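You operate a simulated robot arm through the tools that you are given. There is no shell and no other tool. Be economical: measure what you need, move in short steps, check, and stop when the job is done.

You run a simulated robot arm. Do the job below in one go: nothing can be reset, and whatever is moved stays where it is left.

Task
Stir one 15 ML spoon of cocoa into the warm milk in the short mug.
Fine: smooth; lid on the tin, both spoons back.

Only the result counts: the job must be done as asked and must still hold three seconds after the hand-in. Knocking over, shifting, dropping, spilling or breaking anything else fails it. Lids that push on must go on centred and level and be pressed home; caps that screw on are set level and turned clockwise until they are tight.

Robot
A 7-joint arm with a two-finger parallel gripper, fixed in place. Base frame: the origin is at the foot of the arm, x ahead of it, y to its left, z up; the work surface is at about z = 910. Units: mm, degrees, N and s.
With the tool pointing down near the work surface it reaches from about 340 to 780 mm from the base axis. Its first joint turns from -166.0 to 166.0 degrees. Payload 3.91 kg.
The tool frame sits at the grasp point between the pads (the TCP): z along the fingers, y along the line on which they close. The tips reach 30 mm beyond it. The gripper opens to 110 mm. The fingers are 20 mm wide and 10 mm thick; the gripper's body (48 by 112 mm) begins 55 mm behind the TCP.
Orientation is that of the tool frame in the base frame, as [roll, pitch, yaw] about the fixed x, y, z axes, in that order (R = Rz(yaw) Ry(pitch) Rx(roll)). With the fingers straight down and closing along the base's y, the tool's x points along the base's -x, its y along +y and its z along -z.

Tools
- The arm moves only by the tool arm_command. Its argument "series" is a list of rows, each a list of 3 entries, a list of its own where there are three numbers: the shift along the tool's x, y, z in units of 40 mm (1.0 is 40 mm), then the turn, a rotation vector about the tool's x, y, z in units of 5 degrees (1.0 is 5 degrees), then the opening, from 0 (shut) to 1 (fully open). In form: [[[x, y, z], [ax, ay, az], claw], ...]. A call has 1 to 20 rows; each row shifts and turns the commanded pose from where the row before left it, along the tool's axes as they then stand. A call with a number of a shift or a turn outside -1 to 1 is refused whole. Rows are played at 5 a second. More than 50 mm and 8.6 degrees between two rows, or a gripper value outside its range, and nothing of the call is played. Where a pose cannot be reached the arm comes as near as it can. A force on the tool above 40 N (or 10 N above the force at the start of the call, whichever is more), or a blocked arm, ends the call early, and 0.2 s more pass. The fingers move at their own pace (about 153 mm/s each) and stop on an object; they squeeze with about 37 N. The grip force told is the motor's: it shows also when the fingers shut on nothing. Time passes only in rows, and 0.2 s behind the last, so rows that do not move let the fingers close. It gives the time, the measured TCP pose, the force on the tool (base axes), the opening and the grip force at its end, in the units of the frame above (readings bear some noise), and new pictures: "show" is both (left out), scene, wrist or none.
- Cameras (640 x 400 px; columns grow to the right, rows downward): "scene" is fixed at [393.2, 645.5, 1610.2]; the picture's right is [-1.00, -0.01, 0.00], its down [-0.01, 0.80, -0.60] and it looks along [0.00, -0.60, -0.80] (base axes); focal length 250 px, centre (320, 200). "wrist" rides on the gripper at [77, 7, -114] in the tool frame; the picture's right is [-0.09, 1.00, 0.00], its down [-0.80, -0.07, -0.59] and it looks along [-0.59, -0.05, 0.80] (tool axes); focal length 270 px, centre (320, 200).
- move_column(by): slides the trunk up (or, below 0, down) by that many mm; the arm rides with it, the base frame stays. It gives what a move gives, with no picture.
- probe_pixels(camera, pixels): for up to 12 pixels [column, row] of the newest picture of that camera ("zoom" is the newest enlarged one), the place [x, y, z] in the base frame of the surface seen there, good to about 2 mm, but the place of the scene camera against the robot may be out by one fixed shift of up to 12 mm in any direction. No time passes.
- inspect(camera, box): a new picture of the part [left, top, right, bottom] of that camera's present view, enlarged. No time passes.
- job_done(): hands the job in; it is judged then, once.

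Work in short steps. Measure before you move; look again where a grasp or a placing could have gone wrong, and mend it. You have 80 turns and 170 pictures in all, those below and enlarged ones among them. Open the gripper and draw the arm clear of the work before you hand the job in, unless the task says otherwise; then end with one line.

The tools are called after ">>>" as name(argument=value, ...) on one line, values as JSON. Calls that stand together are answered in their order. arm_command: Moves the arm, as the interface text tells. Its arguments: {"type":"object","properties":{"series":{"type":"array","items":{"type":"array"}},"show":{"type":"string","enum":["both","scene","wrist","none"]}},"required":["series"]} The other tools are called the same way: move_column (by) slides the trunk up or down; probe_pixels (camera, pixels) gives the place of the surface under pixels of a picture; inspect (camera, box) takes an enlarged picture of a part of a camera's view; job_done () hands the job in.

At the start:

```text
time_s: 0.0
tool_pos: [246.4, 376.9, 1372.6]
tool_rot: [-179.9, 0.0, 180.0]
contact_force: [0.6, 0.1, -0.5]
opening: 110.1
grasp_force: 0.0
trunk travel left (down, up): [-575.0, 35.0]
```

scene: 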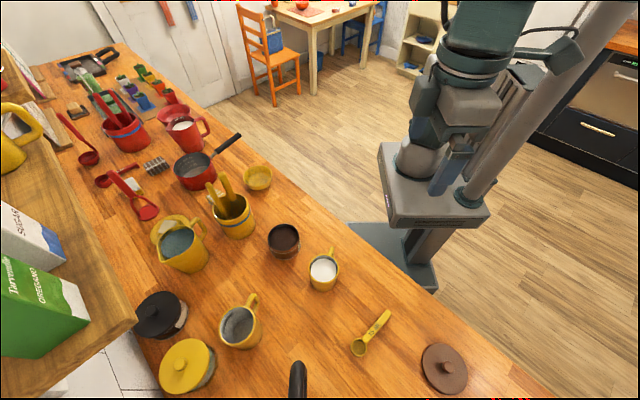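
wrist: 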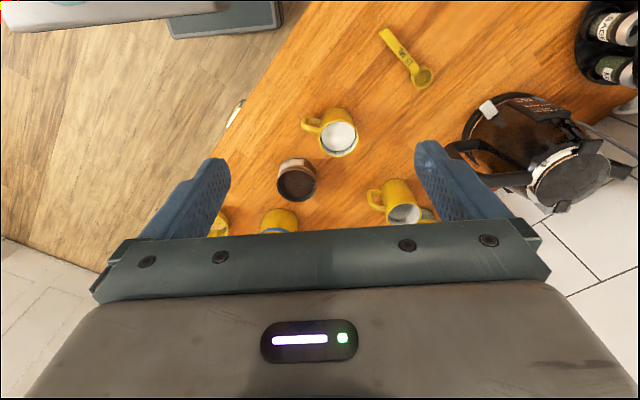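

The scene shows a yellow spoon near (370,333), a cocoa tin near (284,238), a mug with milk near (323,270) and a brown lid near (444,368). I'll zoom in for detail.

>>> inspect(camera="scene", box=[220, 200, 480, 400])

>>> inspect(camera="scene", box=[90, 80, 310, 260])

>>> probe_pixels(camera="scene", pixels=[[284, 238], [323, 270], [360, 348], [387, 315], [375, 330], [444, 368], [444, 360], [331, 252], [240, 325], [252, 297], [225, 185], [216, 200]])

```text
2.00 times, centred on (350, 300) of scene
```

zoom: 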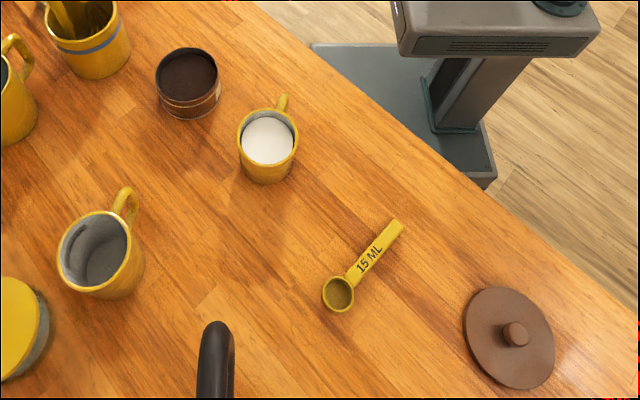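

```text
2.22 times, centred on (200, 170) of scene
```

zoom: 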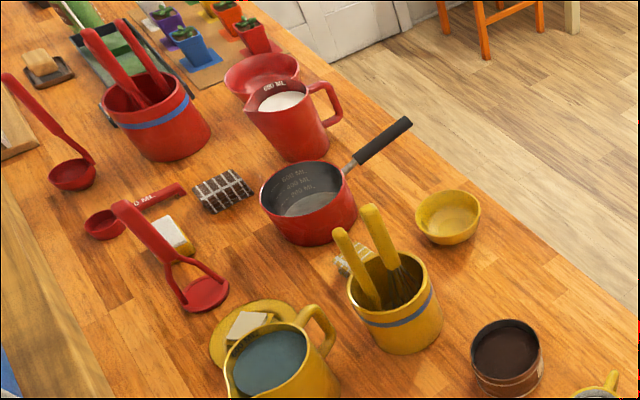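

```text
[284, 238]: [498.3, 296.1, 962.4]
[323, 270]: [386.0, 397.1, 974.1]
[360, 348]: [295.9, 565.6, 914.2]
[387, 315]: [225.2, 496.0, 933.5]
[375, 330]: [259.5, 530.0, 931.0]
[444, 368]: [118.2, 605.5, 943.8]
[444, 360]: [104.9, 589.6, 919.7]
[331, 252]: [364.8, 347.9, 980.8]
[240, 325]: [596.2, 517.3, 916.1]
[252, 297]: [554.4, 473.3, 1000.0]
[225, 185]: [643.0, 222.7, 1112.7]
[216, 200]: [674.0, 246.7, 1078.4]
```

I need to see the utensils in the yellow crock and the area by the counter edge, so I'm zooming further.

>>> inspect(camera="scene", box=[190, 160, 270, 250])

>>> inspect(camera="wrist", box=[180, 0, 480, 240])

>>> inspect(camera="scene", box=[120, 280, 320, 400])

>>> inspect(camera="scene", box=[290, 240, 360, 300])

```text
4.44 times, centred on (230, 205) of scene
```

zoom: 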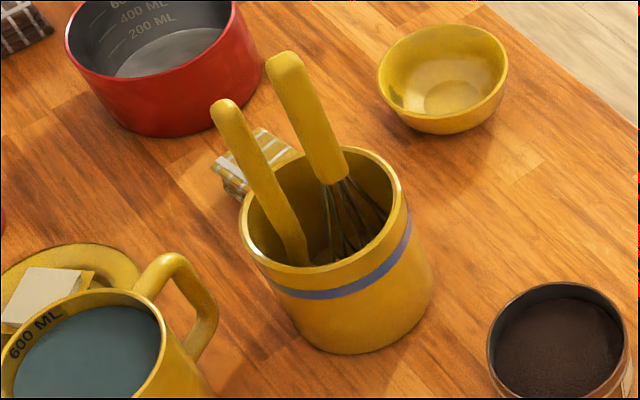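

```text
1.67 times, centred on (330, 120) of wrist
```

zoom: 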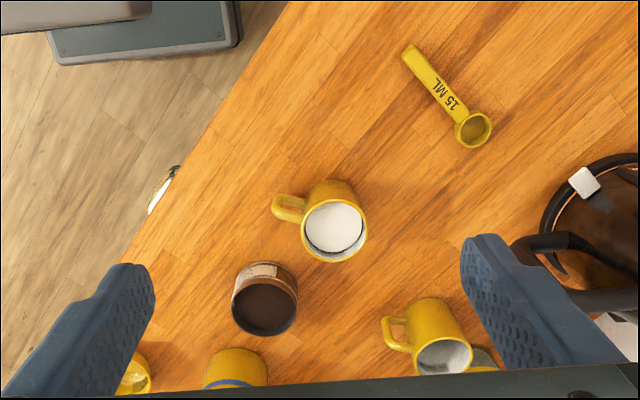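

```text
3.20 times, centred on (220, 340) of scene
```

zoom: 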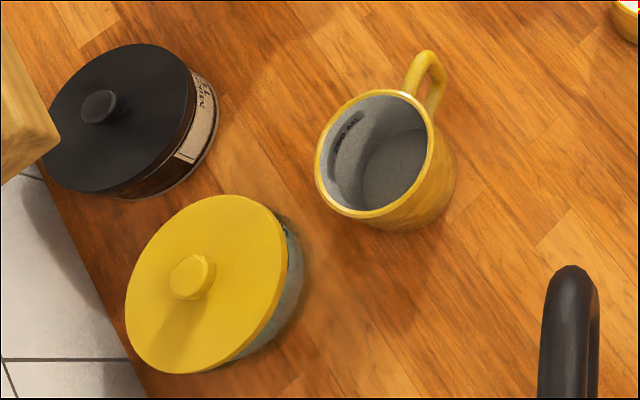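

```text
6.67 times, centred on (325, 270) of scene
```

zoom: 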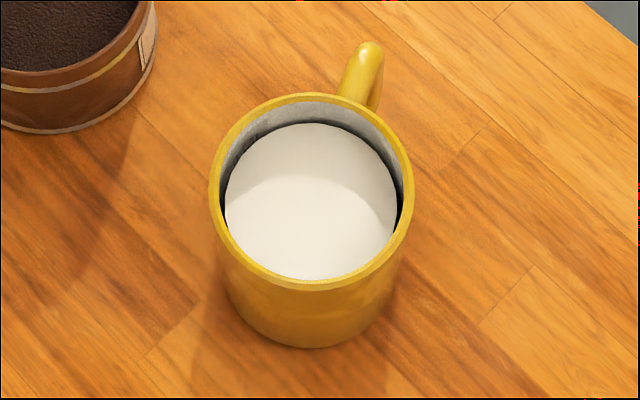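

The tin's contents look like cocoa, but I still have to check the label. The yellow crock holds a spoon (left handle) and a whisk. I'll probe obstacles and tall items from the wrist view, plus precise points on the milk mug, tin and spoon.

>>> probe_pixels(camera="wrist", pixels=[[487, 110], [450, 148], [530, 150], [600, 20], [384, 33], [405, 55], [423, 77], [236, 113], [338, 137], [296, 185], [320, 125], [400, 215]])

>>> probe_pixels(camera="scene", pixels=[[297, 368], [297, 390], [267, 236], [301, 236], [284, 224], [284, 250], [310, 268], [339, 268], [323, 255], [323, 285], [360, 357], [390, 312]])

```text
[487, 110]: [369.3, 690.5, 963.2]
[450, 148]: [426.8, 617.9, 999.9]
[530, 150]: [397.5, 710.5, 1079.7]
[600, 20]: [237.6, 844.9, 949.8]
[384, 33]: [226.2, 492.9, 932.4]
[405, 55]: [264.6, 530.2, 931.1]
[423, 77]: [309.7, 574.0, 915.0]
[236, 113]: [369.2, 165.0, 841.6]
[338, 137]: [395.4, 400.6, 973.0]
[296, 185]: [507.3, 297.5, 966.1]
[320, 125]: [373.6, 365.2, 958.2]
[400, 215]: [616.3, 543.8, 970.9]
```

```text
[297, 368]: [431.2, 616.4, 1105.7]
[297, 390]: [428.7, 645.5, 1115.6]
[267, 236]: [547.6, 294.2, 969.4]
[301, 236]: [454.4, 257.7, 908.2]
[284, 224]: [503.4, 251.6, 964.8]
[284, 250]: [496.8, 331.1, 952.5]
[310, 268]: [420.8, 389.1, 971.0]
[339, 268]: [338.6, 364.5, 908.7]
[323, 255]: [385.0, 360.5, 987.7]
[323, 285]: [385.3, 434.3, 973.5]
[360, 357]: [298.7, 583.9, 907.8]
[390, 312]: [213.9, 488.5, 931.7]
```

The kettle (handle near (430,616,1115)) is clear of the spoon's handle end at about (226,493,932). I'm moving above the spoon and turning to line up with its handle (45°).

>>> arm_command(series=[[[0.1, 0.3, 0.9], [0, 0, 0], 1], [[0.1, 0.4, 0.9], [0, 0, 0], 1], [[0.1, 0.5, 0.9], [0, 0, 0], 0.6], [[0.1, 0.5, 0.9], [0, 0, 0], 0.4], [[0, 0.5, 0.9], [0, 0, 0], 0.4], [[0, 0.5, 0.9], [0, 0, 0], 0.4], [[0, 0, 0], [0, 0, -1], 0.4], [[0, 0, 0], [0, 0, -1], 0.4], [[0, 0, 0], [0, 0, -1], 0.4], [[0, 0, 0], [0, 0, -1], 0.4], [[0, 0, 0], [0, 0, -1], 0.4], [[0, 0, 0], [0, 0, -1], 0.4], [[0, 0, 0], [0, 0, -1], 0.4], [[0, 0, 0], [0, 0, -1], 0.4], [[0, 0, 0], [0, 0, -1], 0.4]])

```text
time_s: 3.2
tool_pos: [230.1, 485.1, 1157.7]
tool_rot: [-180.0, -0.1, -134.9]
contact_force: [-0.2, 0.0, 0.2]
opening: 43.9
grasp_force: 0.0
trunk travel left (down, up): [-575.0, 35.0]
```

scene: 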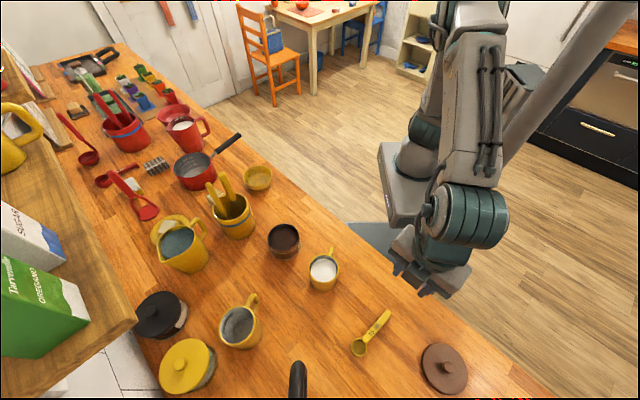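
wrist: 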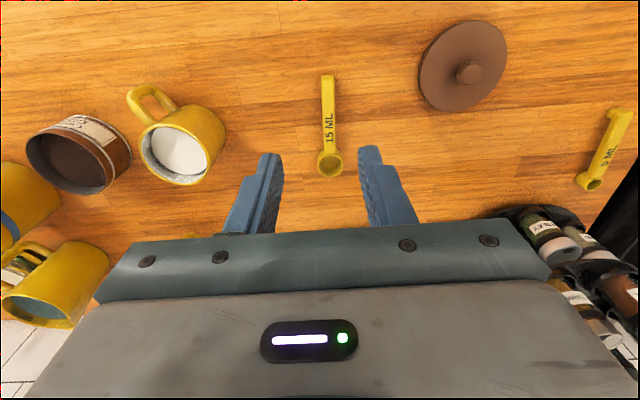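

The 15 ML spoon is now aligned in the wrist view, handle from (327,78) to the bowl at (330,163). A 5 ML spoon sits at (608,150) and should be left alone. I'll zoom in on the tin label and probe the spoon points.

>>> inspect(camera="wrist", box=[20, 70, 230, 210])

>>> inspect(camera="wrist", box=[270, 60, 390, 190])

>>> probe_pixels(camera="wrist", pixels=[[327, 77], [327, 90], [328, 110], [329, 130], [329, 143], [323, 110], [334, 110], [330, 163], [318, 160], [343, 160], [331, 176], [326, 80]])

>>> probe_pixels(camera="wrist", pixels=[[463, 22], [460, 108], [420, 65], [506, 65], [469, 71], [440, 50], [70, 160], [27, 150], [110, 185], [75, 193], [55, 127], [180, 150]])

```text
2.86 times, centred on (125, 140) of wrist
```

zoom: 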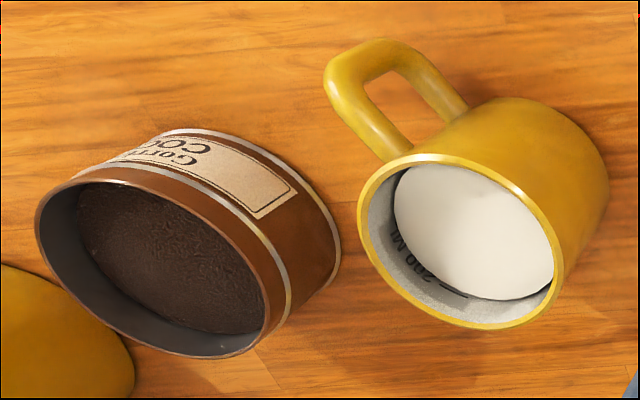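

```text
3.08 times, centred on (330, 125) of wrist
```

zoom: 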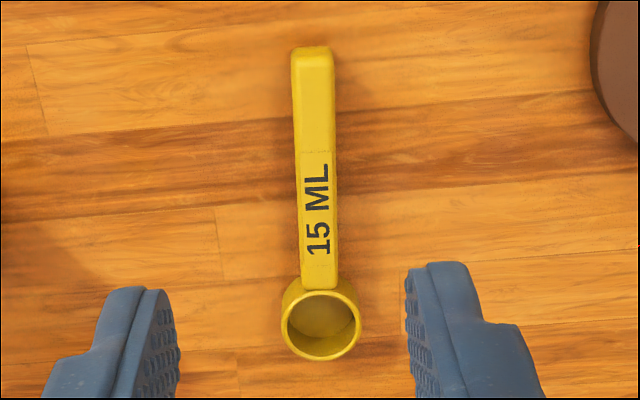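

```text
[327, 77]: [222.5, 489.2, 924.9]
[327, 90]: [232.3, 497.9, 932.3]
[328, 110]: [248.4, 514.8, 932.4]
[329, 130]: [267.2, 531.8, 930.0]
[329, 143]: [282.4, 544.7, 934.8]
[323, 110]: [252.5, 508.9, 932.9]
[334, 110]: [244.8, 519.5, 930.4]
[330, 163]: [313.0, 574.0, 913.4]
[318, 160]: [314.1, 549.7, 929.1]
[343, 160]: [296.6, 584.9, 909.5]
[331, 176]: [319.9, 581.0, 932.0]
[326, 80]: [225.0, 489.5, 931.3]
```

```text
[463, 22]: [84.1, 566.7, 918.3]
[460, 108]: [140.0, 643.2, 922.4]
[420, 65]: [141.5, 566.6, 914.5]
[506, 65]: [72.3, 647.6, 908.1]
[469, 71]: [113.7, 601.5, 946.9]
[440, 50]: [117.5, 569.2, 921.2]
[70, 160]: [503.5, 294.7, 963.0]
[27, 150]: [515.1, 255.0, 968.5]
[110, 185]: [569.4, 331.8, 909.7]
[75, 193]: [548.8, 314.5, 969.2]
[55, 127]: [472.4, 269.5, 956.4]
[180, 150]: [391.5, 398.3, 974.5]
```

The label begins "CO...", the 15 ML handle top is at z≈932, and its axis runs at about 43.5°. I'm moving over the grip point (241,507), fine-turning and descending partway.

>>> arm_command(series=[[[-0.29, 0.1, 0.8], [0, 0, 0.3], 0.4], [[-0.29, 0.1, 0.8], [0, 0, 0], 0.4], [[0, 0, 0.8], [0, 0, 0], 0.4], [[0, 0, 0.8], [0, 0, 0], 0.4], [[0, 0, 0.8], [0, 0, 0], 0.4]], show="wrist")

```text
time_s: 4.4
tool_pos: [242.4, 506.9, 996.8]
tool_rot: [179.9, 0.0, -136.5]
contact_force: [-1.1, -0.5, -0.5]
opening: 44.1
grasp_force: 0.1
trunk travel left (down, up): [-575.0, 35.0]
```

wrist: 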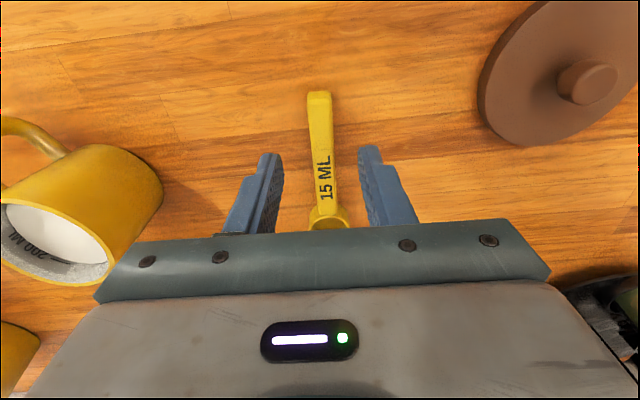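

The handle sits between the fingers (handle ≈322 against fingers at 268 and 370). Descending to z≈944 and closing.

>>> arm_command(series=[[[0, 0, 0.65], [0, 0, 0], 0.4], [[0, 0, 0.65], [0, 0, 0], 0.4], [[0, 0, 0], [0, 0, 0], 0.4], [[0, 0, 0], [0, 0, 0], 0.2], [[0, 0, 0], [0, 0, 0], 0], [[0, 0, 0], [0, 0, 0], 0], [[0, 0, 0], [0, 0, 0], 0]])

```text
time_s: 6.0
tool_pos: [243.4, 505.1, 944.8]
tool_rot: [-179.9, 0.0, -136.5]
contact_force: [1.1, -0.2, -0.1]
opening: 15.2
grasp_force: 37.2
trunk travel left (down, up): [-575.0, 35.0]
```

scene: 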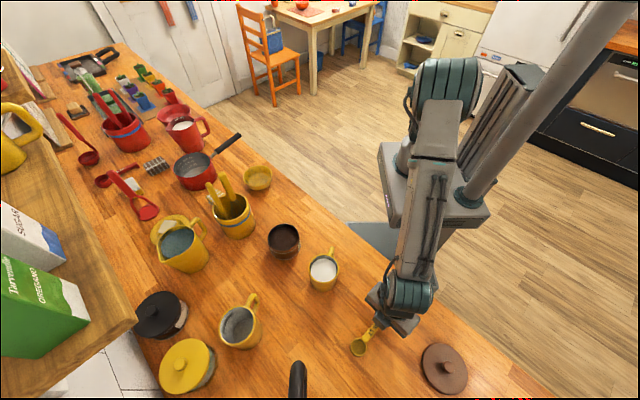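
wrist: 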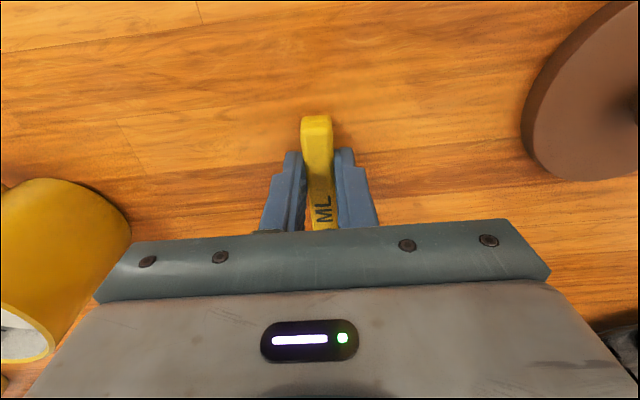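

The spoon is gripped (15.2 mm opening, 37 N); its rest pose has the TCP at (243.4,505.1,944.8), yaw -136.5. I'm lifting it and carrying it level toward the tin, at z≈1130 to stay above everything.

>>> arm_command(series=[[[0, 0, -0.4], [0, 0, 0], 0], [[0, 0, -0.9], [0, 0, 0], 0], [[0, 0, -0.9], [0, 0, 0], 0], [[0, 0, -0.9], [0, 0, 0], 0], [[0, 0, -0.9], [0, 0, 0], 0], [[0, 0, -0.7], [0, 0, 0], 0], [[0.15, -0.9, 0], [0, 0, 0], 0], [[0.15, -0.9, 0], [0, 0, 0], 0], [[0.15, -0.9, 0], [0, 0, 0], 0], [[0.15, -0.9, 0], [0, 0, 0], 0], [[0.15, -0.9, 0], [0, 0, 0], 0], [[0.15, -0.9, 0], [0, 0, 0], 0], [[0.15, -0.9, 0], [0, 0, 0], 0], [[0.15, -0.9, 0], [0, 0, 0], 0], [[0.15, -0.9, 0], [0, 0, 0], 0], [[0, 0, 0], [0, 0, 0], 0]])

```text
time_s: 9.4
tool_pos: [428.8, 232.1, 1134.8]
tool_rot: [180.0, 0.0, -136.5]
contact_force: [-0.5, 0.2, 0.6]
opening: 15.5
grasp_force: 36.9
trunk travel left (down, up): [-575.0, 35.0]
```

scene: 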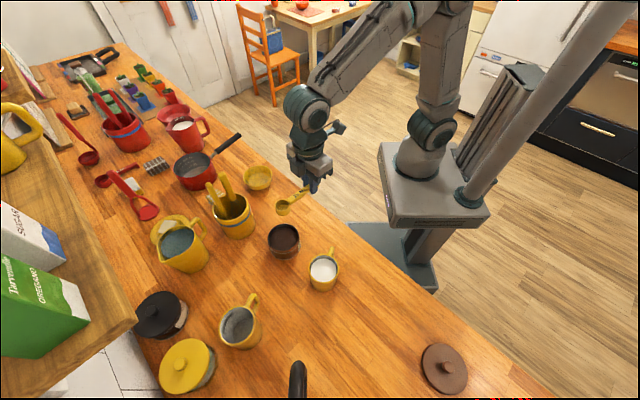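
wrist: 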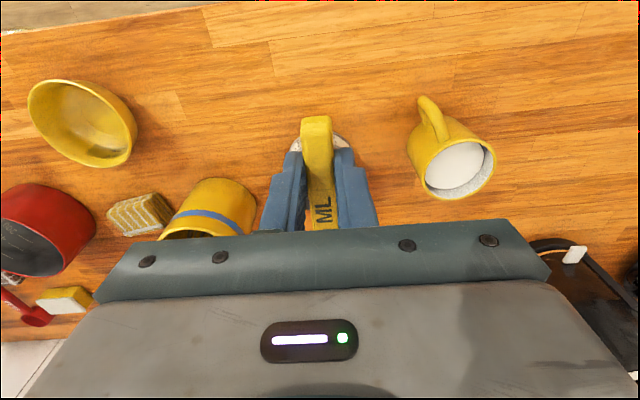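

The spoon looks held level. I'll measure the bowl and the tin rim in one scene zoom, so the camera's fixed shift drops out.

>>> inspect(camera="scene", box=[250, 180, 330, 270])

```text
4.44 times, centred on (290, 225) of scene
```

zoom: 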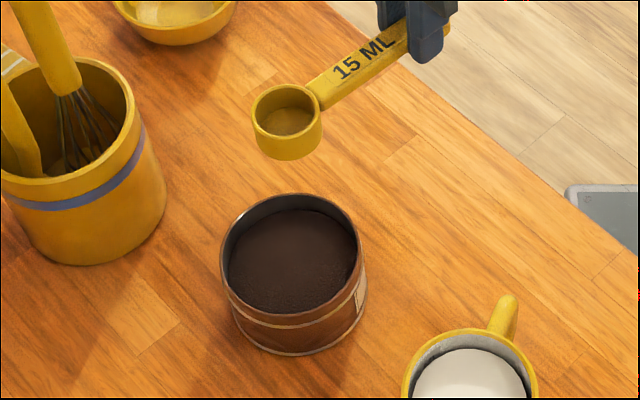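

>>> probe_pixels(camera="zoom", pixels=[[290, 262], [222, 262], [364, 250], [290, 195], [295, 311], [254, 114], [320, 97], [286, 86], [289, 133], [375, 68], [415, 42], [345, 215]])

>>> probe_pixels(camera="zoom", pixels=[[290, 304], [240, 290], [340, 290], [290, 215], [240, 222], [472, 395], [405, 385], [536, 385], [470, 331], [505, 320], [400, 30], [330, 90]])

```text
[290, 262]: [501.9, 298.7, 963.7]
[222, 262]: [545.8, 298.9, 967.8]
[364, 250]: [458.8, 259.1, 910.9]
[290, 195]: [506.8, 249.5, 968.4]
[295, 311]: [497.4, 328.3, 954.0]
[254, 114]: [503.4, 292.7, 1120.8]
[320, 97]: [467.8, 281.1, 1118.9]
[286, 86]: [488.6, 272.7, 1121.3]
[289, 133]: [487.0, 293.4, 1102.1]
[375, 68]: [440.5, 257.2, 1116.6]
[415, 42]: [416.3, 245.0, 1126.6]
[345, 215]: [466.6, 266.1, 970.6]
```

```text
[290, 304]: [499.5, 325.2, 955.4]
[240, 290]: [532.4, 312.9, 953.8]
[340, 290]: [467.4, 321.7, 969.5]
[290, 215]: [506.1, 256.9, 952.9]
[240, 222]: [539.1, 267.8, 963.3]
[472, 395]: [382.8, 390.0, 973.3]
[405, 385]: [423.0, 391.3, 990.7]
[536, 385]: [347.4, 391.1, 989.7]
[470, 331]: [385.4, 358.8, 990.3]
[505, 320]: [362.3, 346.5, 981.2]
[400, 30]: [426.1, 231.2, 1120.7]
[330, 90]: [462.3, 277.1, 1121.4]
```

Fitted in the robot frame, the tin's centre is about (505.5,296), rim z 970, inner radius about 42 mm, and the cocoa surface is at about 955–963. I'm moving the spoon bowl over it and tilting 50°, bowl down, while still above.

>>> arm_command(series=[[[-0.65, -0.16, 0], [0, 0, 0], 0], [[-0.65, 0, 0], [0, 0, 0], 0], [[0, 0, 0], [0, 1, 0], 0], [[0, 0, 0], [0, 1, 0], 0], [[0, 0, 0], [0, 1, 0], 0], [[0, 0, 0], [0, 1, 0], 0], [[0, 0, 0], [0, 1, 0], 0], [[0, 0, 0], [0, 1, 0], 0], [[0, 0, 0], [0, 1, 0], 0], [[0, 0, 0], [0, 1, 0], 0], [[0, 0, 0], [0, 1, 0], 0], [[0, 0, 0], [0, 1, 0], 0], [[0, 0, 0], [0, 0, 0], 0]])

>>> inspect(camera="scene", box=[230, 170, 350, 280])

```text
time_s: 12.2
tool_pos: [468.3, 265.1, 1135.2]
tool_rot: [-179.9, -47.6, -136.6]
contact_force: [0.5, -1.0, -0.4]
opening: 15.4
grasp_force: 37.1
trunk travel left (down, up): [-575.0, 35.0]
```

scene: 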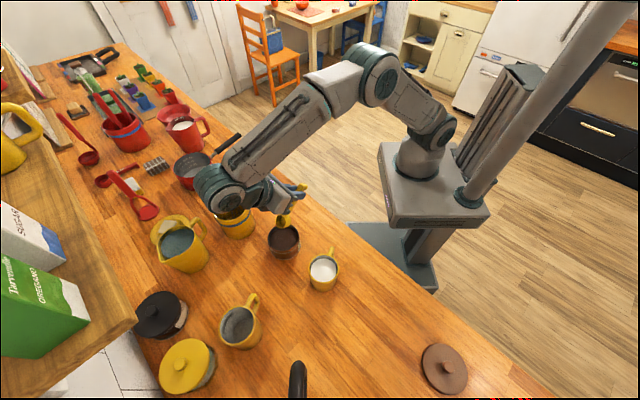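
wrist: 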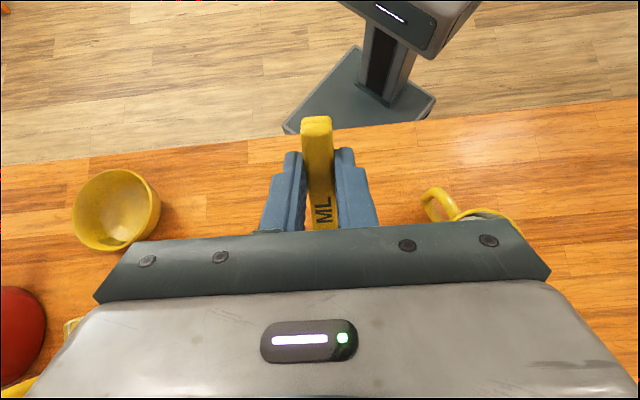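

```text
3.64 times, centred on (290, 225) of scene
```

zoom: 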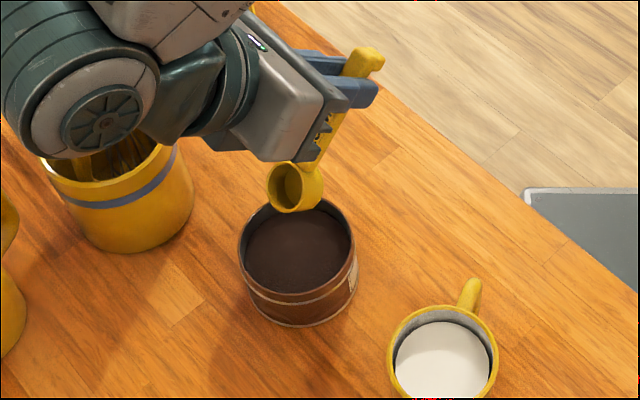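

The tilt reads 47.6°. The forearm overlaps the crock in the picture, so before descending I'll check how far it really is from the crock's handles.

>>> probe_pixels(camera="scene", pixels=[[200, 185], [220, 205], [235, 210], [210, 210], [245, 200], [262, 208], [225, 170], [283, 222], [290, 216], [300, 190], [315, 190], [275, 215]])

```text
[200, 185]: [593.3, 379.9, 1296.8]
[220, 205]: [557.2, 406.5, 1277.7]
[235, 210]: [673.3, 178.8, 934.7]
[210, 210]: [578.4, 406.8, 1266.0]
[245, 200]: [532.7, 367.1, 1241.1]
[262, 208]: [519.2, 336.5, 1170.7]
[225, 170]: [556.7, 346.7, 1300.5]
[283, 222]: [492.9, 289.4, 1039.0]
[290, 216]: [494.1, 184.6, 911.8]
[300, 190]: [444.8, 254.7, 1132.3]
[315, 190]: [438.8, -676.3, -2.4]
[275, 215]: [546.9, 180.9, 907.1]
```

Wrist and forearm sit at y>330 and z>1200, well clear of the crock. I'm descending 102 mm to plunge the bowl into the cocoa.

>>> arm_command(series=[[[-0.5, 0, 0.42], [0, 0, 0], 0], [[-0.5, 0, 0.42], [0, 0, 0], 0], [[-0.5, 0, 0.42], [0, 0, 0], 0], [[-0.45, 0, 0.38], [0, 0, 0], 0], [[0, 0, 0], [0, 0, 0], 0]], show="scene")

>>> inspect(camera="scene", box=[230, 170, 350, 280])

```text
time_s: 13.4
tool_pos: [468.9, 264.4, 1032.4]
tool_rot: [-179.9, -50.0, -136.5]
contact_force: [-0.2, 0.4, 0.1]
opening: 15.4
grasp_force: 37.1
trunk travel left (down, up): [-575.0, 35.0]
```

scene: 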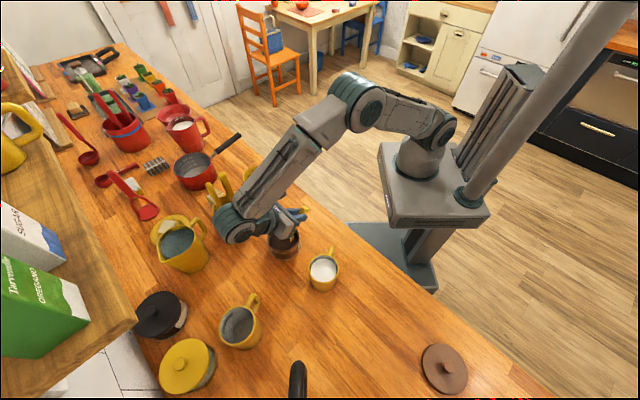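

```text
3.64 times, centred on (290, 225) of scene
```

zoom: 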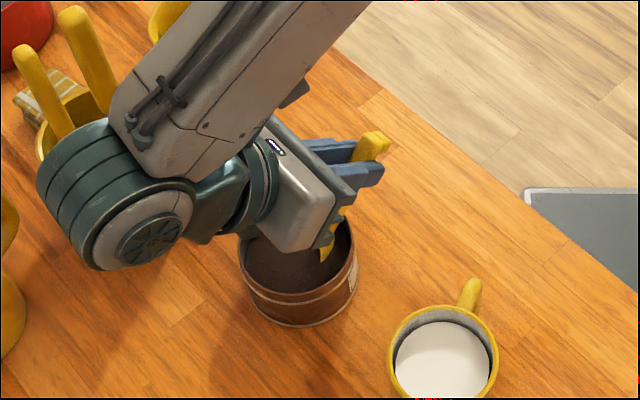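

The bowl is buried in the cocoa and there's no contact force. Next I roll it up to 25° while easing down, then lift clear.

>>> arm_command(series=[[[-0.093, 0, 0.098], [0, -1, 0], 0], [[-0.084, 0, 0.106], [0, -1, 0], 0], [[-0.075, 0, 0.113], [0, -1, 0], 0], [[-0.065, 0, 0.12], [0, -1, 0], 0], [[-0.055, 0, 0.125], [0, -1, 0], 0], [[0, 0, 0], [0, 0, 0], 0], [[0.1, 0, -0.22], [0, 0, 0], 0], [[0.1, 0, -0.22], [0, -1, 0], 0], [[0.08, 0, -0.24], [0, -1, 0], 0], [[0.06, 0, -0.24], [0, -1, 0], 0], [[0.04, 0, -0.24], [0, -1, 0], 0], [[0, 0, -0.24], [0, -1, 0], 0], [[0, 0, -0.5], [0, 0, 0], 0], [[0, 0, -0.7], [0, 0, 0], 0], [[0, 0, 0], [0, 0, 0], 0]], show="scene")

>>> inspect(camera="scene", box=[230, 170, 350, 280])

```text
time_s: 16.6
tool_pos: [467.8, 262.5, 1111.8]
tool_rot: [180.0, -0.1, -136.5]
contact_force: [-0.5, 0.3, 0.2]
opening: 15.4
grasp_force: 36.8
trunk travel left (down, up): [-575.0, 35.0]
```

scene: 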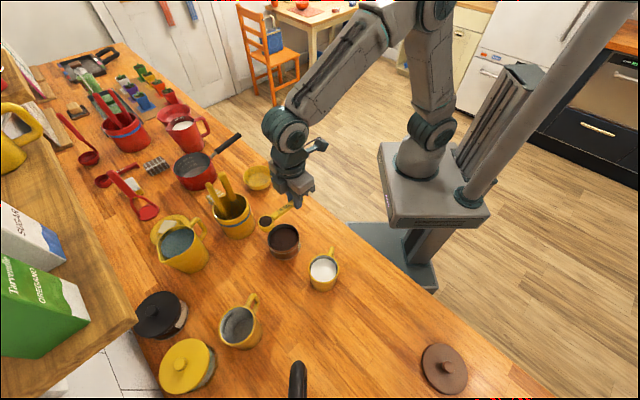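

```text
3.64 times, centred on (290, 225) of scene
```

zoom: 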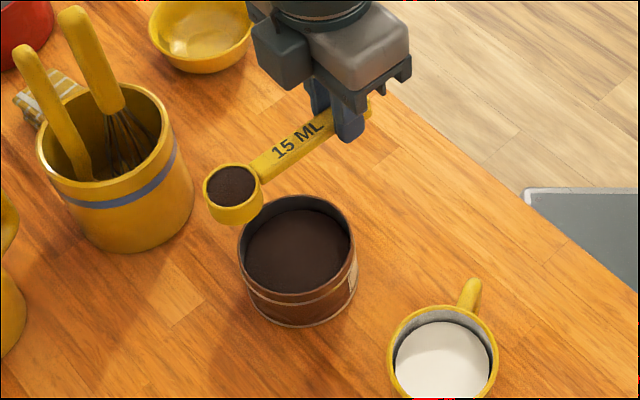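

The spoon is full and level. I'll carry it smoothly to beside the mug (centre ≈(389,397), rim 990) and then turn the handle to azimuth 20°, which keeps the arm clear when I tip it forward.

>>> arm_command(series=[[[0.1, 0.3, 0], [0, 0, 0], 0], [[0.2, 0.6, 0], [0, 0, 0], 0], [[0.2, 0.65, 0], [0, 0, 0], 0], [[0.2, 0.65, 0], [0, 0, 0], 0], [[0.2, 0.65, 0], [0, 0, 0], 0], [[0.2, 0.65, 0], [0, 0, 0], 0], [[0.2, 0.65, 0], [0, 0, 0], 0], [[0.17, 0.5, 0], [0, 0, 0], 0], [[0.1, 0.21, 0], [0, 0, 0], 0], [[0, 0, 0], [0, 0, 0.5], 0], [[0, 0, 0], [0, 0, 0.8], 0], [[0, 0, 0], [0, 0, 0.8], 0], [[0, 0, 0], [0, 0, 0.8], 0], [[0, 0, 0], [0, 0, 0.8], 0], [[0, 0, 0], [0, 0, 0.6], 0], [[0, 0, 0], [0, 0, 0.4], 0], [[0, 0, 0], [0, 0, 0], 0]], show="scene")

>>> inspect(camera="scene", box=[270, 210, 390, 320])

```text
time_s: 20.2
tool_pos: [286.3, 360.7, 1111.6]
tool_rot: [180.0, 0.0, -160.1]
contact_force: [0.0, 0.8, -1.3]
opening: 15.7
grasp_force: 36.6
trunk travel left (down, up): [-575.0, 35.0]
```

scene: 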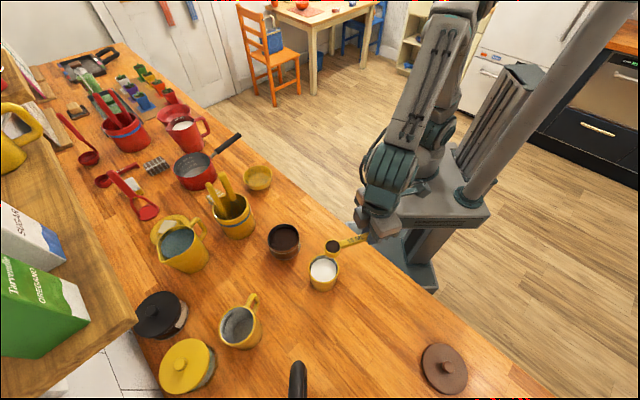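

```text
3.64 times, centred on (330, 265) of scene
```

zoom: 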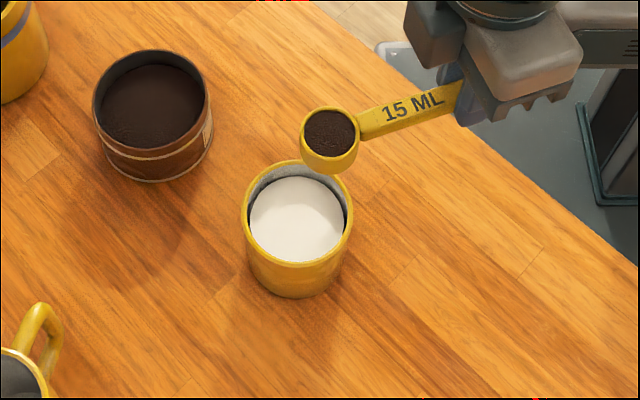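

Still full. I'll measure the mug rim and the spoon bowl in this zoom for their relative positions.

>>> probe_pixels(camera="zoom", pixels=[[243, 215], [351, 215], [270, 170], [298, 264], [258, 250], [340, 247], [298, 225], [303, 130], [357, 120], [330, 108], [329, 156], [400, 105]])

```text
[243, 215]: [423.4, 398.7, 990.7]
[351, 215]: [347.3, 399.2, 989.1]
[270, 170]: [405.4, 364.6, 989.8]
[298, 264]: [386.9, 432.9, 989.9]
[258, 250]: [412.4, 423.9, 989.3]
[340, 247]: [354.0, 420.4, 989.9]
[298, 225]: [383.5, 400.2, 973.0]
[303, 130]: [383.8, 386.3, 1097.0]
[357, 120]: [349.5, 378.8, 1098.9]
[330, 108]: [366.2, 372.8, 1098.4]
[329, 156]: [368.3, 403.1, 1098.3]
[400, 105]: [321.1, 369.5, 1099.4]
```

The bowl's lip is about 2 mm short of the mug's centre line, which suits tipping. I'm descending to TCP z≈1028, then tilting about the lip to 45°.

>>> arm_command(series=[[[0, 0.03, 0.5], [0, 0, 0], 0], [[0, 0, 0.6], [0, 0, 0], 0], [[0, 0, 0.6], [0, 0, 0], 0], [[0, 0, 0.4], [0, 0, 0], 0], [[-0.0375, 0, -0.22], [0, 1, 0], 0], [[-0.0375, 0, -0.22], [0, 1, 0], 0], [[-0.0375, 0, -0.22], [0, 1, 0], 0], [[-0.0375, 0, -0.22], [0, 1, 0], 0], [[-0.0375, 0, -0.22], [0, 1, 0], 0], [[-0.0375, 0, -0.22], [0, 1, 0], 0], [[0, 0, 0], [0, 0, 0], 0]], show="scene")

>>> inspect(camera="scene", box=[270, 210, 390, 320])

```text
time_s: 22.6
tool_pos: [305.9, 369.5, 1077.7]
tool_rot: [-179.9, -30.1, -159.9]
contact_force: [0.3, -0.1, 0.0]
opening: 15.4
grasp_force: 37.4
trunk travel left (down, up): [-575.0, 35.0]
```

scene: 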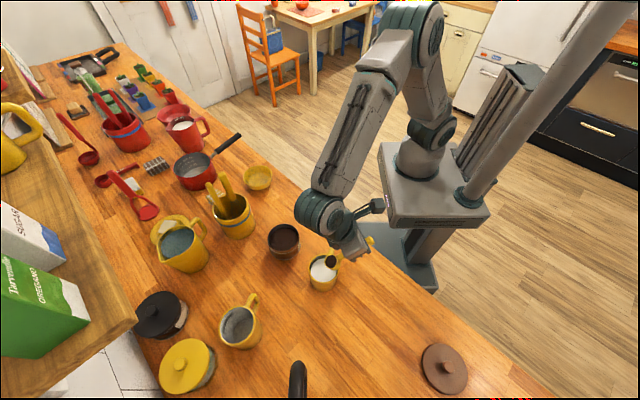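

```text
3.64 times, centred on (330, 265) of scene
```

zoom: 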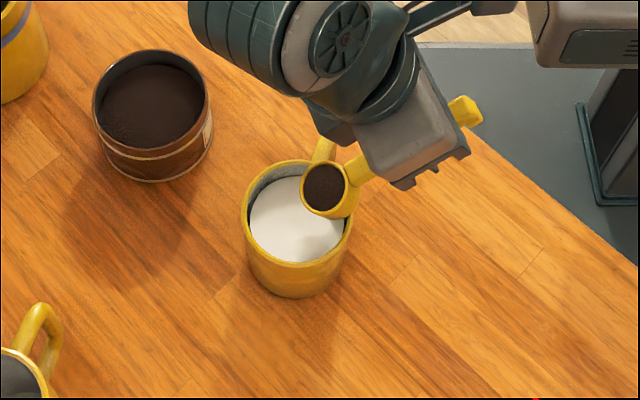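

The lip is over the milk with the cocoa still in place. I'll continue tilting to 90°, with a small drop on the way.

>>> arm_command(series=[[[-0.0375, 0, -0.22], [0, 1, 0], 0], [[-0.0375, 0, -0.22], [0, 1, 0], 0], [[-0.0375, 0, -0.22], [0, 1, 0], 0], [[-0.14, 0, 0.14], [0, 0, 0], 0], [[-0.0375, 0, -0.22], [0, 1, 0], 0], [[-0.0375, 0, -0.22], [0, 1, 0], 0], [[-0.0375, 0, -0.22], [0, 1, 0], 0], [[-0.0375, 0, -0.22], [0, 1, 0], 0], [[-0.0375, 0, -0.22], [0, 1, 0], 0], [[-0.0375, 0, -0.22], [0, 1, 0], 0], [[-0.0375, 0, -0.22], [0, 1, 0], 0], [[-0.0375, 0, -0.22], [0, 1, 0], 0], [[-0.0375, 0, -0.22], [0, 1, 0], 0], [[0, 0, 0], [0, 0, 0], 0], [[0, 0, 0], [0, 0, 0], 0]], show="scene")

>>> inspect(camera="scene", box=[270, 210, 390, 320])

```text
time_s: 25.8
tool_pos: [309.7, 393.2, 1119.9]
tool_rot: [-170.8, -73.7, -168.0]
contact_force: [0.4, 0.1, 0.6]
opening: 15.8
grasp_force: 37.0
out of reach, approached as far as the arm can: row 8, 9, 10, 11, 12, 13
trunk travel left (down, up): [-575.0, 35.0]
```

scene: 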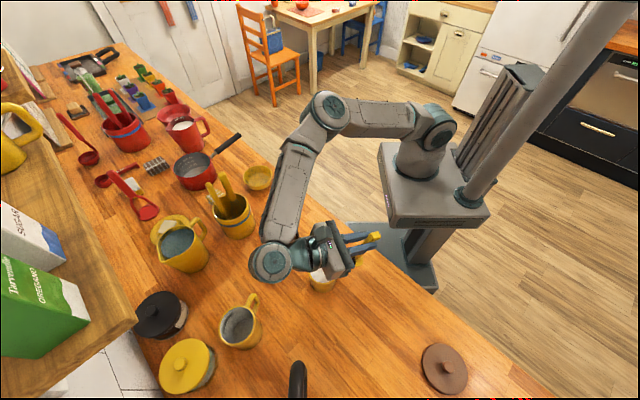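

```text
3.64 times, centred on (330, 265) of scene
```

zoom: 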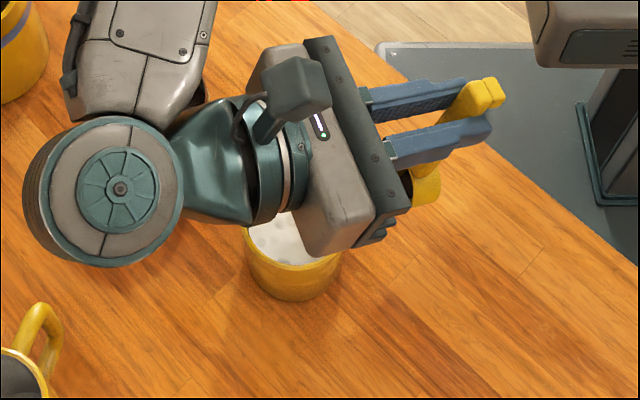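

The arm ran out of reach at high tilt, so the bowl is at about (320,395), off the mug. Before moving I'll check whether any cocoa has left the bowl.

>>> inspect(camera="scene", box=[310, 235, 380, 290])

>>> inspect(camera="wrist", box=[0, 0, 640, 400])

```text
7.27 times, centred on (345, 262) of scene
```

zoom: 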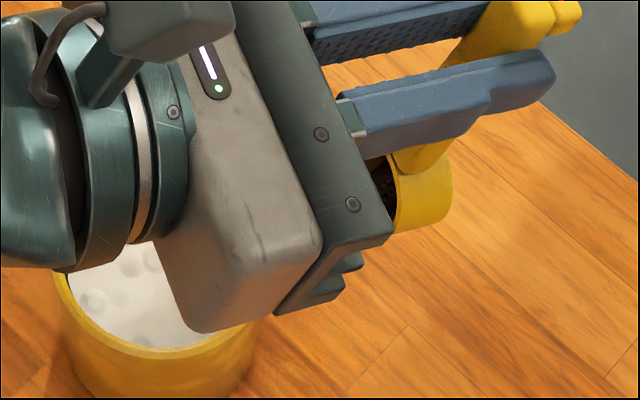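

```text
1.00 times, centred on (320, 200) of wrist
```

zoom: 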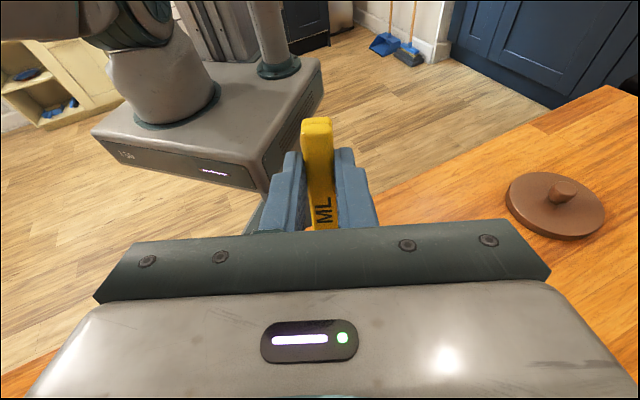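

Cocoa (dark) is still in the bowl and the counter is clean. I'm reversing the tilt about the lip to return to a reachable, safe pose.

>>> arm_command(series=[[[0.0375, 0, 0.22], [0, -1, 0], 0], [[0.0375, 0, 0.22], [0, -1, 0], 0], [[0.0375, 0, 0.22], [0, -1, 0], 0], [[0, 0, 0], [0, 0, 0], 0]], show="none")

```text
time_s: 26.8
tool_pos: [284.8, 384.2, 1114.0]
tool_rot: [-175.1, -58.8, -163.5]
contact_force: [-0.1, 0.4, -0.2]
opening: 15.4
grasp_force: 37.0
trunk travel left (down, up): [-575.0, 35.0]
```

The commanded pose re-bases on the measured one. I'm lifting 60 mm and levelling the spoon fully.

>>> arm_command(series=[[[0.43, 0, -0.26], [0, 0, 0], 0], [[0.43, 0, -0.26], [0, 0, 0], 0], [[0.43, 0, -0.26], [0, 0, 0], 0], [[0, 0, 0.1], [0, -1, 0], 0], [[0, 0, 0.1], [0, -1, 0], 0], [[0, 0, 0.1], [0, -1, 0], 0], [[0, 0, 0.1], [0, -1, 0], 0], [[0, 0, 0.1], [0, -1, 0], 0], [[0, 0, 0], [0, -1, 0], 0], [[0, 0, 0], [0, -1, 0], 0], [[0, 0, 0], [0, -1, 0], 0], [[0, 0, 0], [0, -1, 0], 0], [[0, 0, 0], [0, -1, 0], 0], [[0, 0, 0], [0, -1, 0], 0], [[0, 0, 0], [0, -0.76, 0], 0], [[0, 0, 0], [0, 0, 0], 0]])

>>> inspect(camera="scene", box=[270, 210, 390, 320])

```text
time_s: 30.2
tool_pos: [272.7, 380.6, 1162.1]
tool_rot: [-177.4, 0.0, -159.3]
contact_force: [-0.3, 0.8, -0.4]
opening: 15.6
grasp_force: 36.9
trunk travel left (down, up): [-575.0, 35.0]
```

scene: 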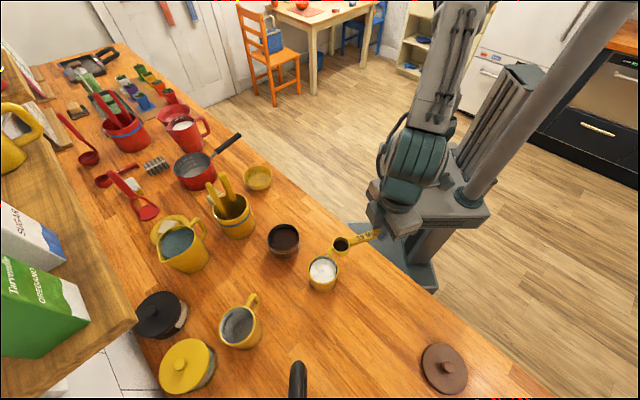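
wrist: 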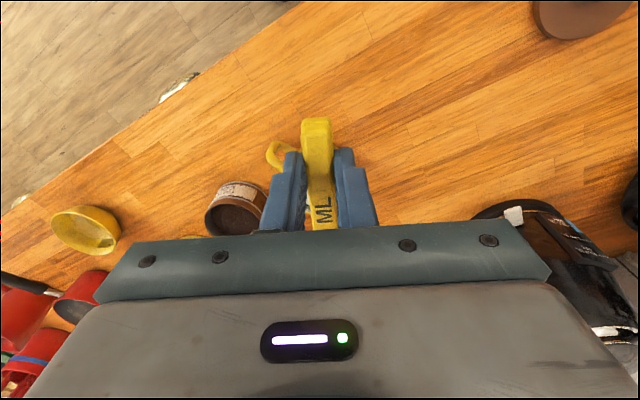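

```text
3.64 times, centred on (330, 265) of scene
```

zoom: 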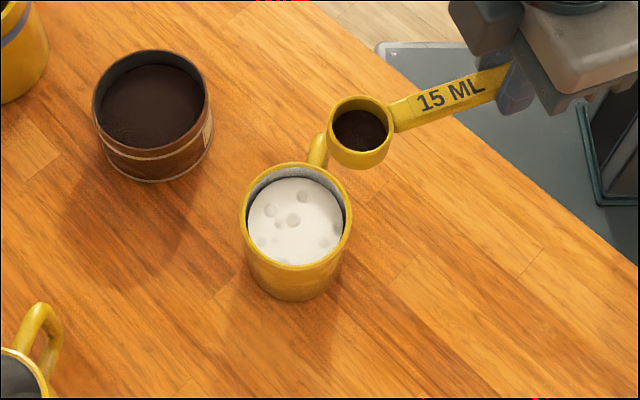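

Part of the cocoa dropped into the milk as clumps; the rest is still in the spoon. I'll swing the spoon so its handle points at azimuth -45°, from where I can roll it with the tool pointing outward.

>>> arm_command(series=[[[-0.6, 0.4, 0], [-0.52, 0, 0], 0], [[-0.6, 0.4, 0], [0, 0, 0], 0], [[-0.58, 0.46, 0], [0, 0, 0], 0], [[0, 0, 0], [0, 0, 0.9], 0], [[0, 0, 0], [0, 0, 1], 0], [[0, 0, 0], [0, 0, 1], 0], [[0, 0, 0], [0, 0, 1], 0], [[0, 0, 0], [0, 0, 1], 0], [[0, 0, 0], [0, 0, 1], 0], [[0, 0, 0], [0, 0, 1], 0], [[0, 0, 0], [0, 0, 1], 0], [[0, 0, 0], [0, 0, 1], 0], [[0, 0, 0], [0, 0, 1], 0], [[0, 0, 0], [0, 0, 1], 0], [[0, 0, 0], [0, 0, 1], 0], [[0, 0, 0], [0, 0, 1], 0], [[0, 0, 0], [0, 0, 0.24], 0], [[0, 0, 0], [0, 0, 0], 0]], show="scene")

>>> inspect(camera="scene", box=[270, 210, 390, 320])

```text
time_s: 34.0
tool_pos: [320.4, 453.2, 1161.7]
tool_rot: [-179.9, -0.1, 135.0]
contact_force: [0.1, 0.7, -0.5]
opening: 15.3
grasp_force: 36.5
trunk travel left (down, up): [-575.0, 35.0]
```

scene: 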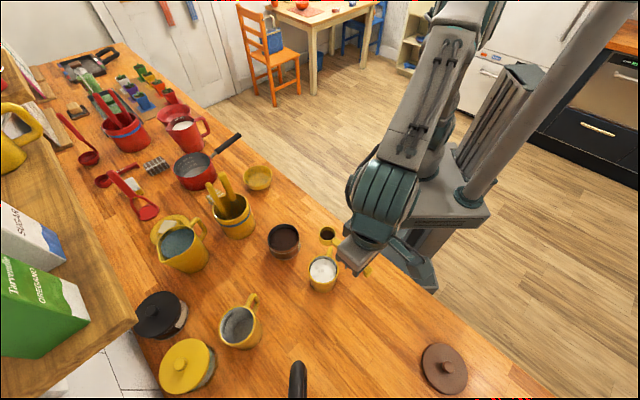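

```text
3.64 times, centred on (330, 265) of scene
```

zoom: 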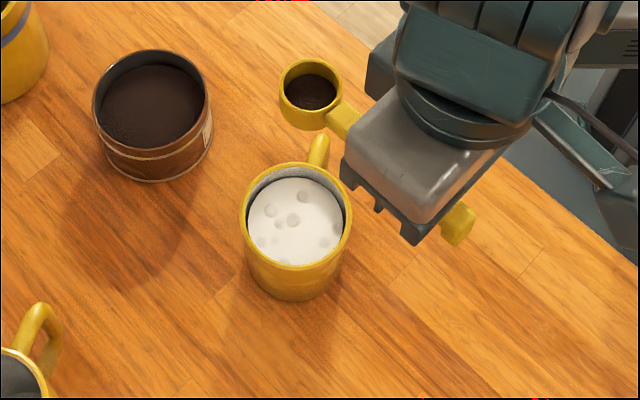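

The bowl should be above the mug (the camera angle makes it look offset). I'm descending to TCP z≈1050 and rolling 40° as a reach test.

>>> arm_command(series=[[[0, 0, 0.7], [0, 0, 0], 0], [[0, 0, 0.7], [0, 0, 0], 0], [[0, 0, 0.7], [0, 0, 0], 0], [[0, 0, 0.68], [0, 0, 0], 0], [[0, 0, 0], [-1, 0, 0], 0], [[0, 0, 0], [-1, 0, 0], 0], [[0, 0, 0], [-1, 0, 0], 0], [[0, 0, 0], [-1, 0, 0], 0], [[0, 0, 0], [-1, 0, 0], 0], [[0, 0, 0], [-1, 0, 0], 0], [[0, 0, 0], [-1, 0, 0], 0], [[0, 0, 0], [-1, 0, 0], 0], [[0, 0, 0], [0, 0, 0], 0]], show="scene")

>>> inspect(camera="scene", box=[270, 210, 390, 320])

```text
time_s: 36.8
tool_pos: [319.9, 453.4, 1049.8]
tool_rot: [140.0, -0.1, 134.9]
contact_force: [-0.2, -0.2, -0.6]
opening: 15.5
grasp_force: 37.4
trunk travel left (down, up): [-575.0, 35.0]
```

scene: 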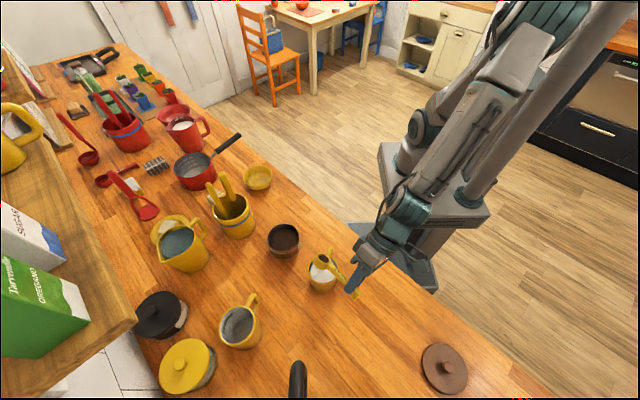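

```text
3.64 times, centred on (330, 265) of scene
```

zoom: 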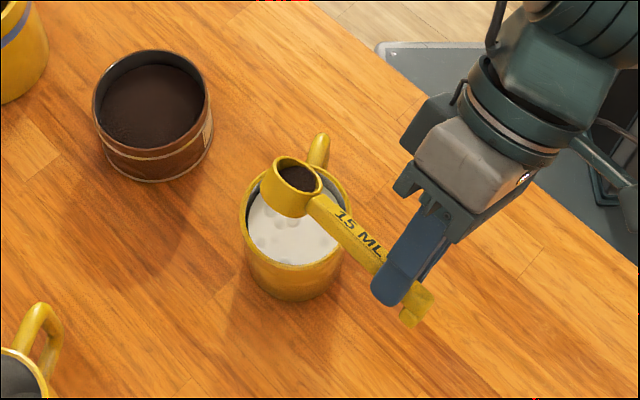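

Reach is fine and the bowl is right over the mug. I'm lowering 15 mm and rolling on to 105° to empty the spoon.

>>> arm_command(series=[[[0, -0.24, 0.287], [0, 0, 0], 0], [[0, 0, 0], [-1, 0, 0], 0], [[0, 0, 0], [-1, 0, 0], 0], [[0, 0, 0], [-1, 0, 0], 0], [[0, 0, 0], [-1, 0, 0], 0], [[0, 0, 0], [-1, 0, 0], 0], [[0, 0, 0], [-1, 0, 0], 0], [[0, 0, 0], [-1, 0, 0], 0], [[0, 0, 0], [-1, 0, 0], 0], [[0, 0, 0], [-1, 0, 0], 0], [[0, 0, 0], [-1, 0, 0], 0], [[0, 0, 0], [-1, 0, 0], 0], [[0, 0, 0], [-1, 0, 0], 0], [[0, 0, 0], [-1, 0, 0], 0], [[0, 0, 0], [0, 0, 0], 0], [[0, 0, 0], [0, 0, 0], 0]], show="scene")

>>> inspect(camera="scene", box=[270, 210, 390, 320])

```text
time_s: 40.2
tool_pos: [320.1, 453.2, 1034.7]
tool_rot: [75.0, -0.1, 135.1]
contact_force: [-0.1, 0.3, 0.0]
opening: 15.3
grasp_force: 36.7
trunk travel left (down, up): [-575.0, 35.0]
```

scene: 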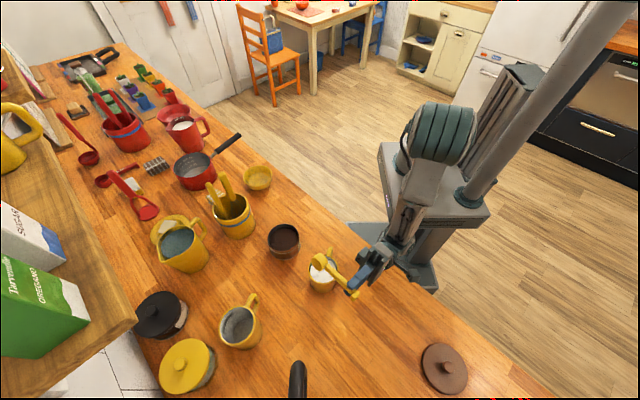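

```text
3.64 times, centred on (330, 265) of scene
```

zoom: 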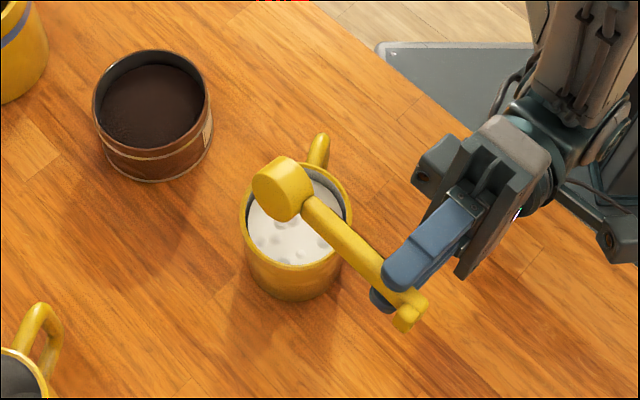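

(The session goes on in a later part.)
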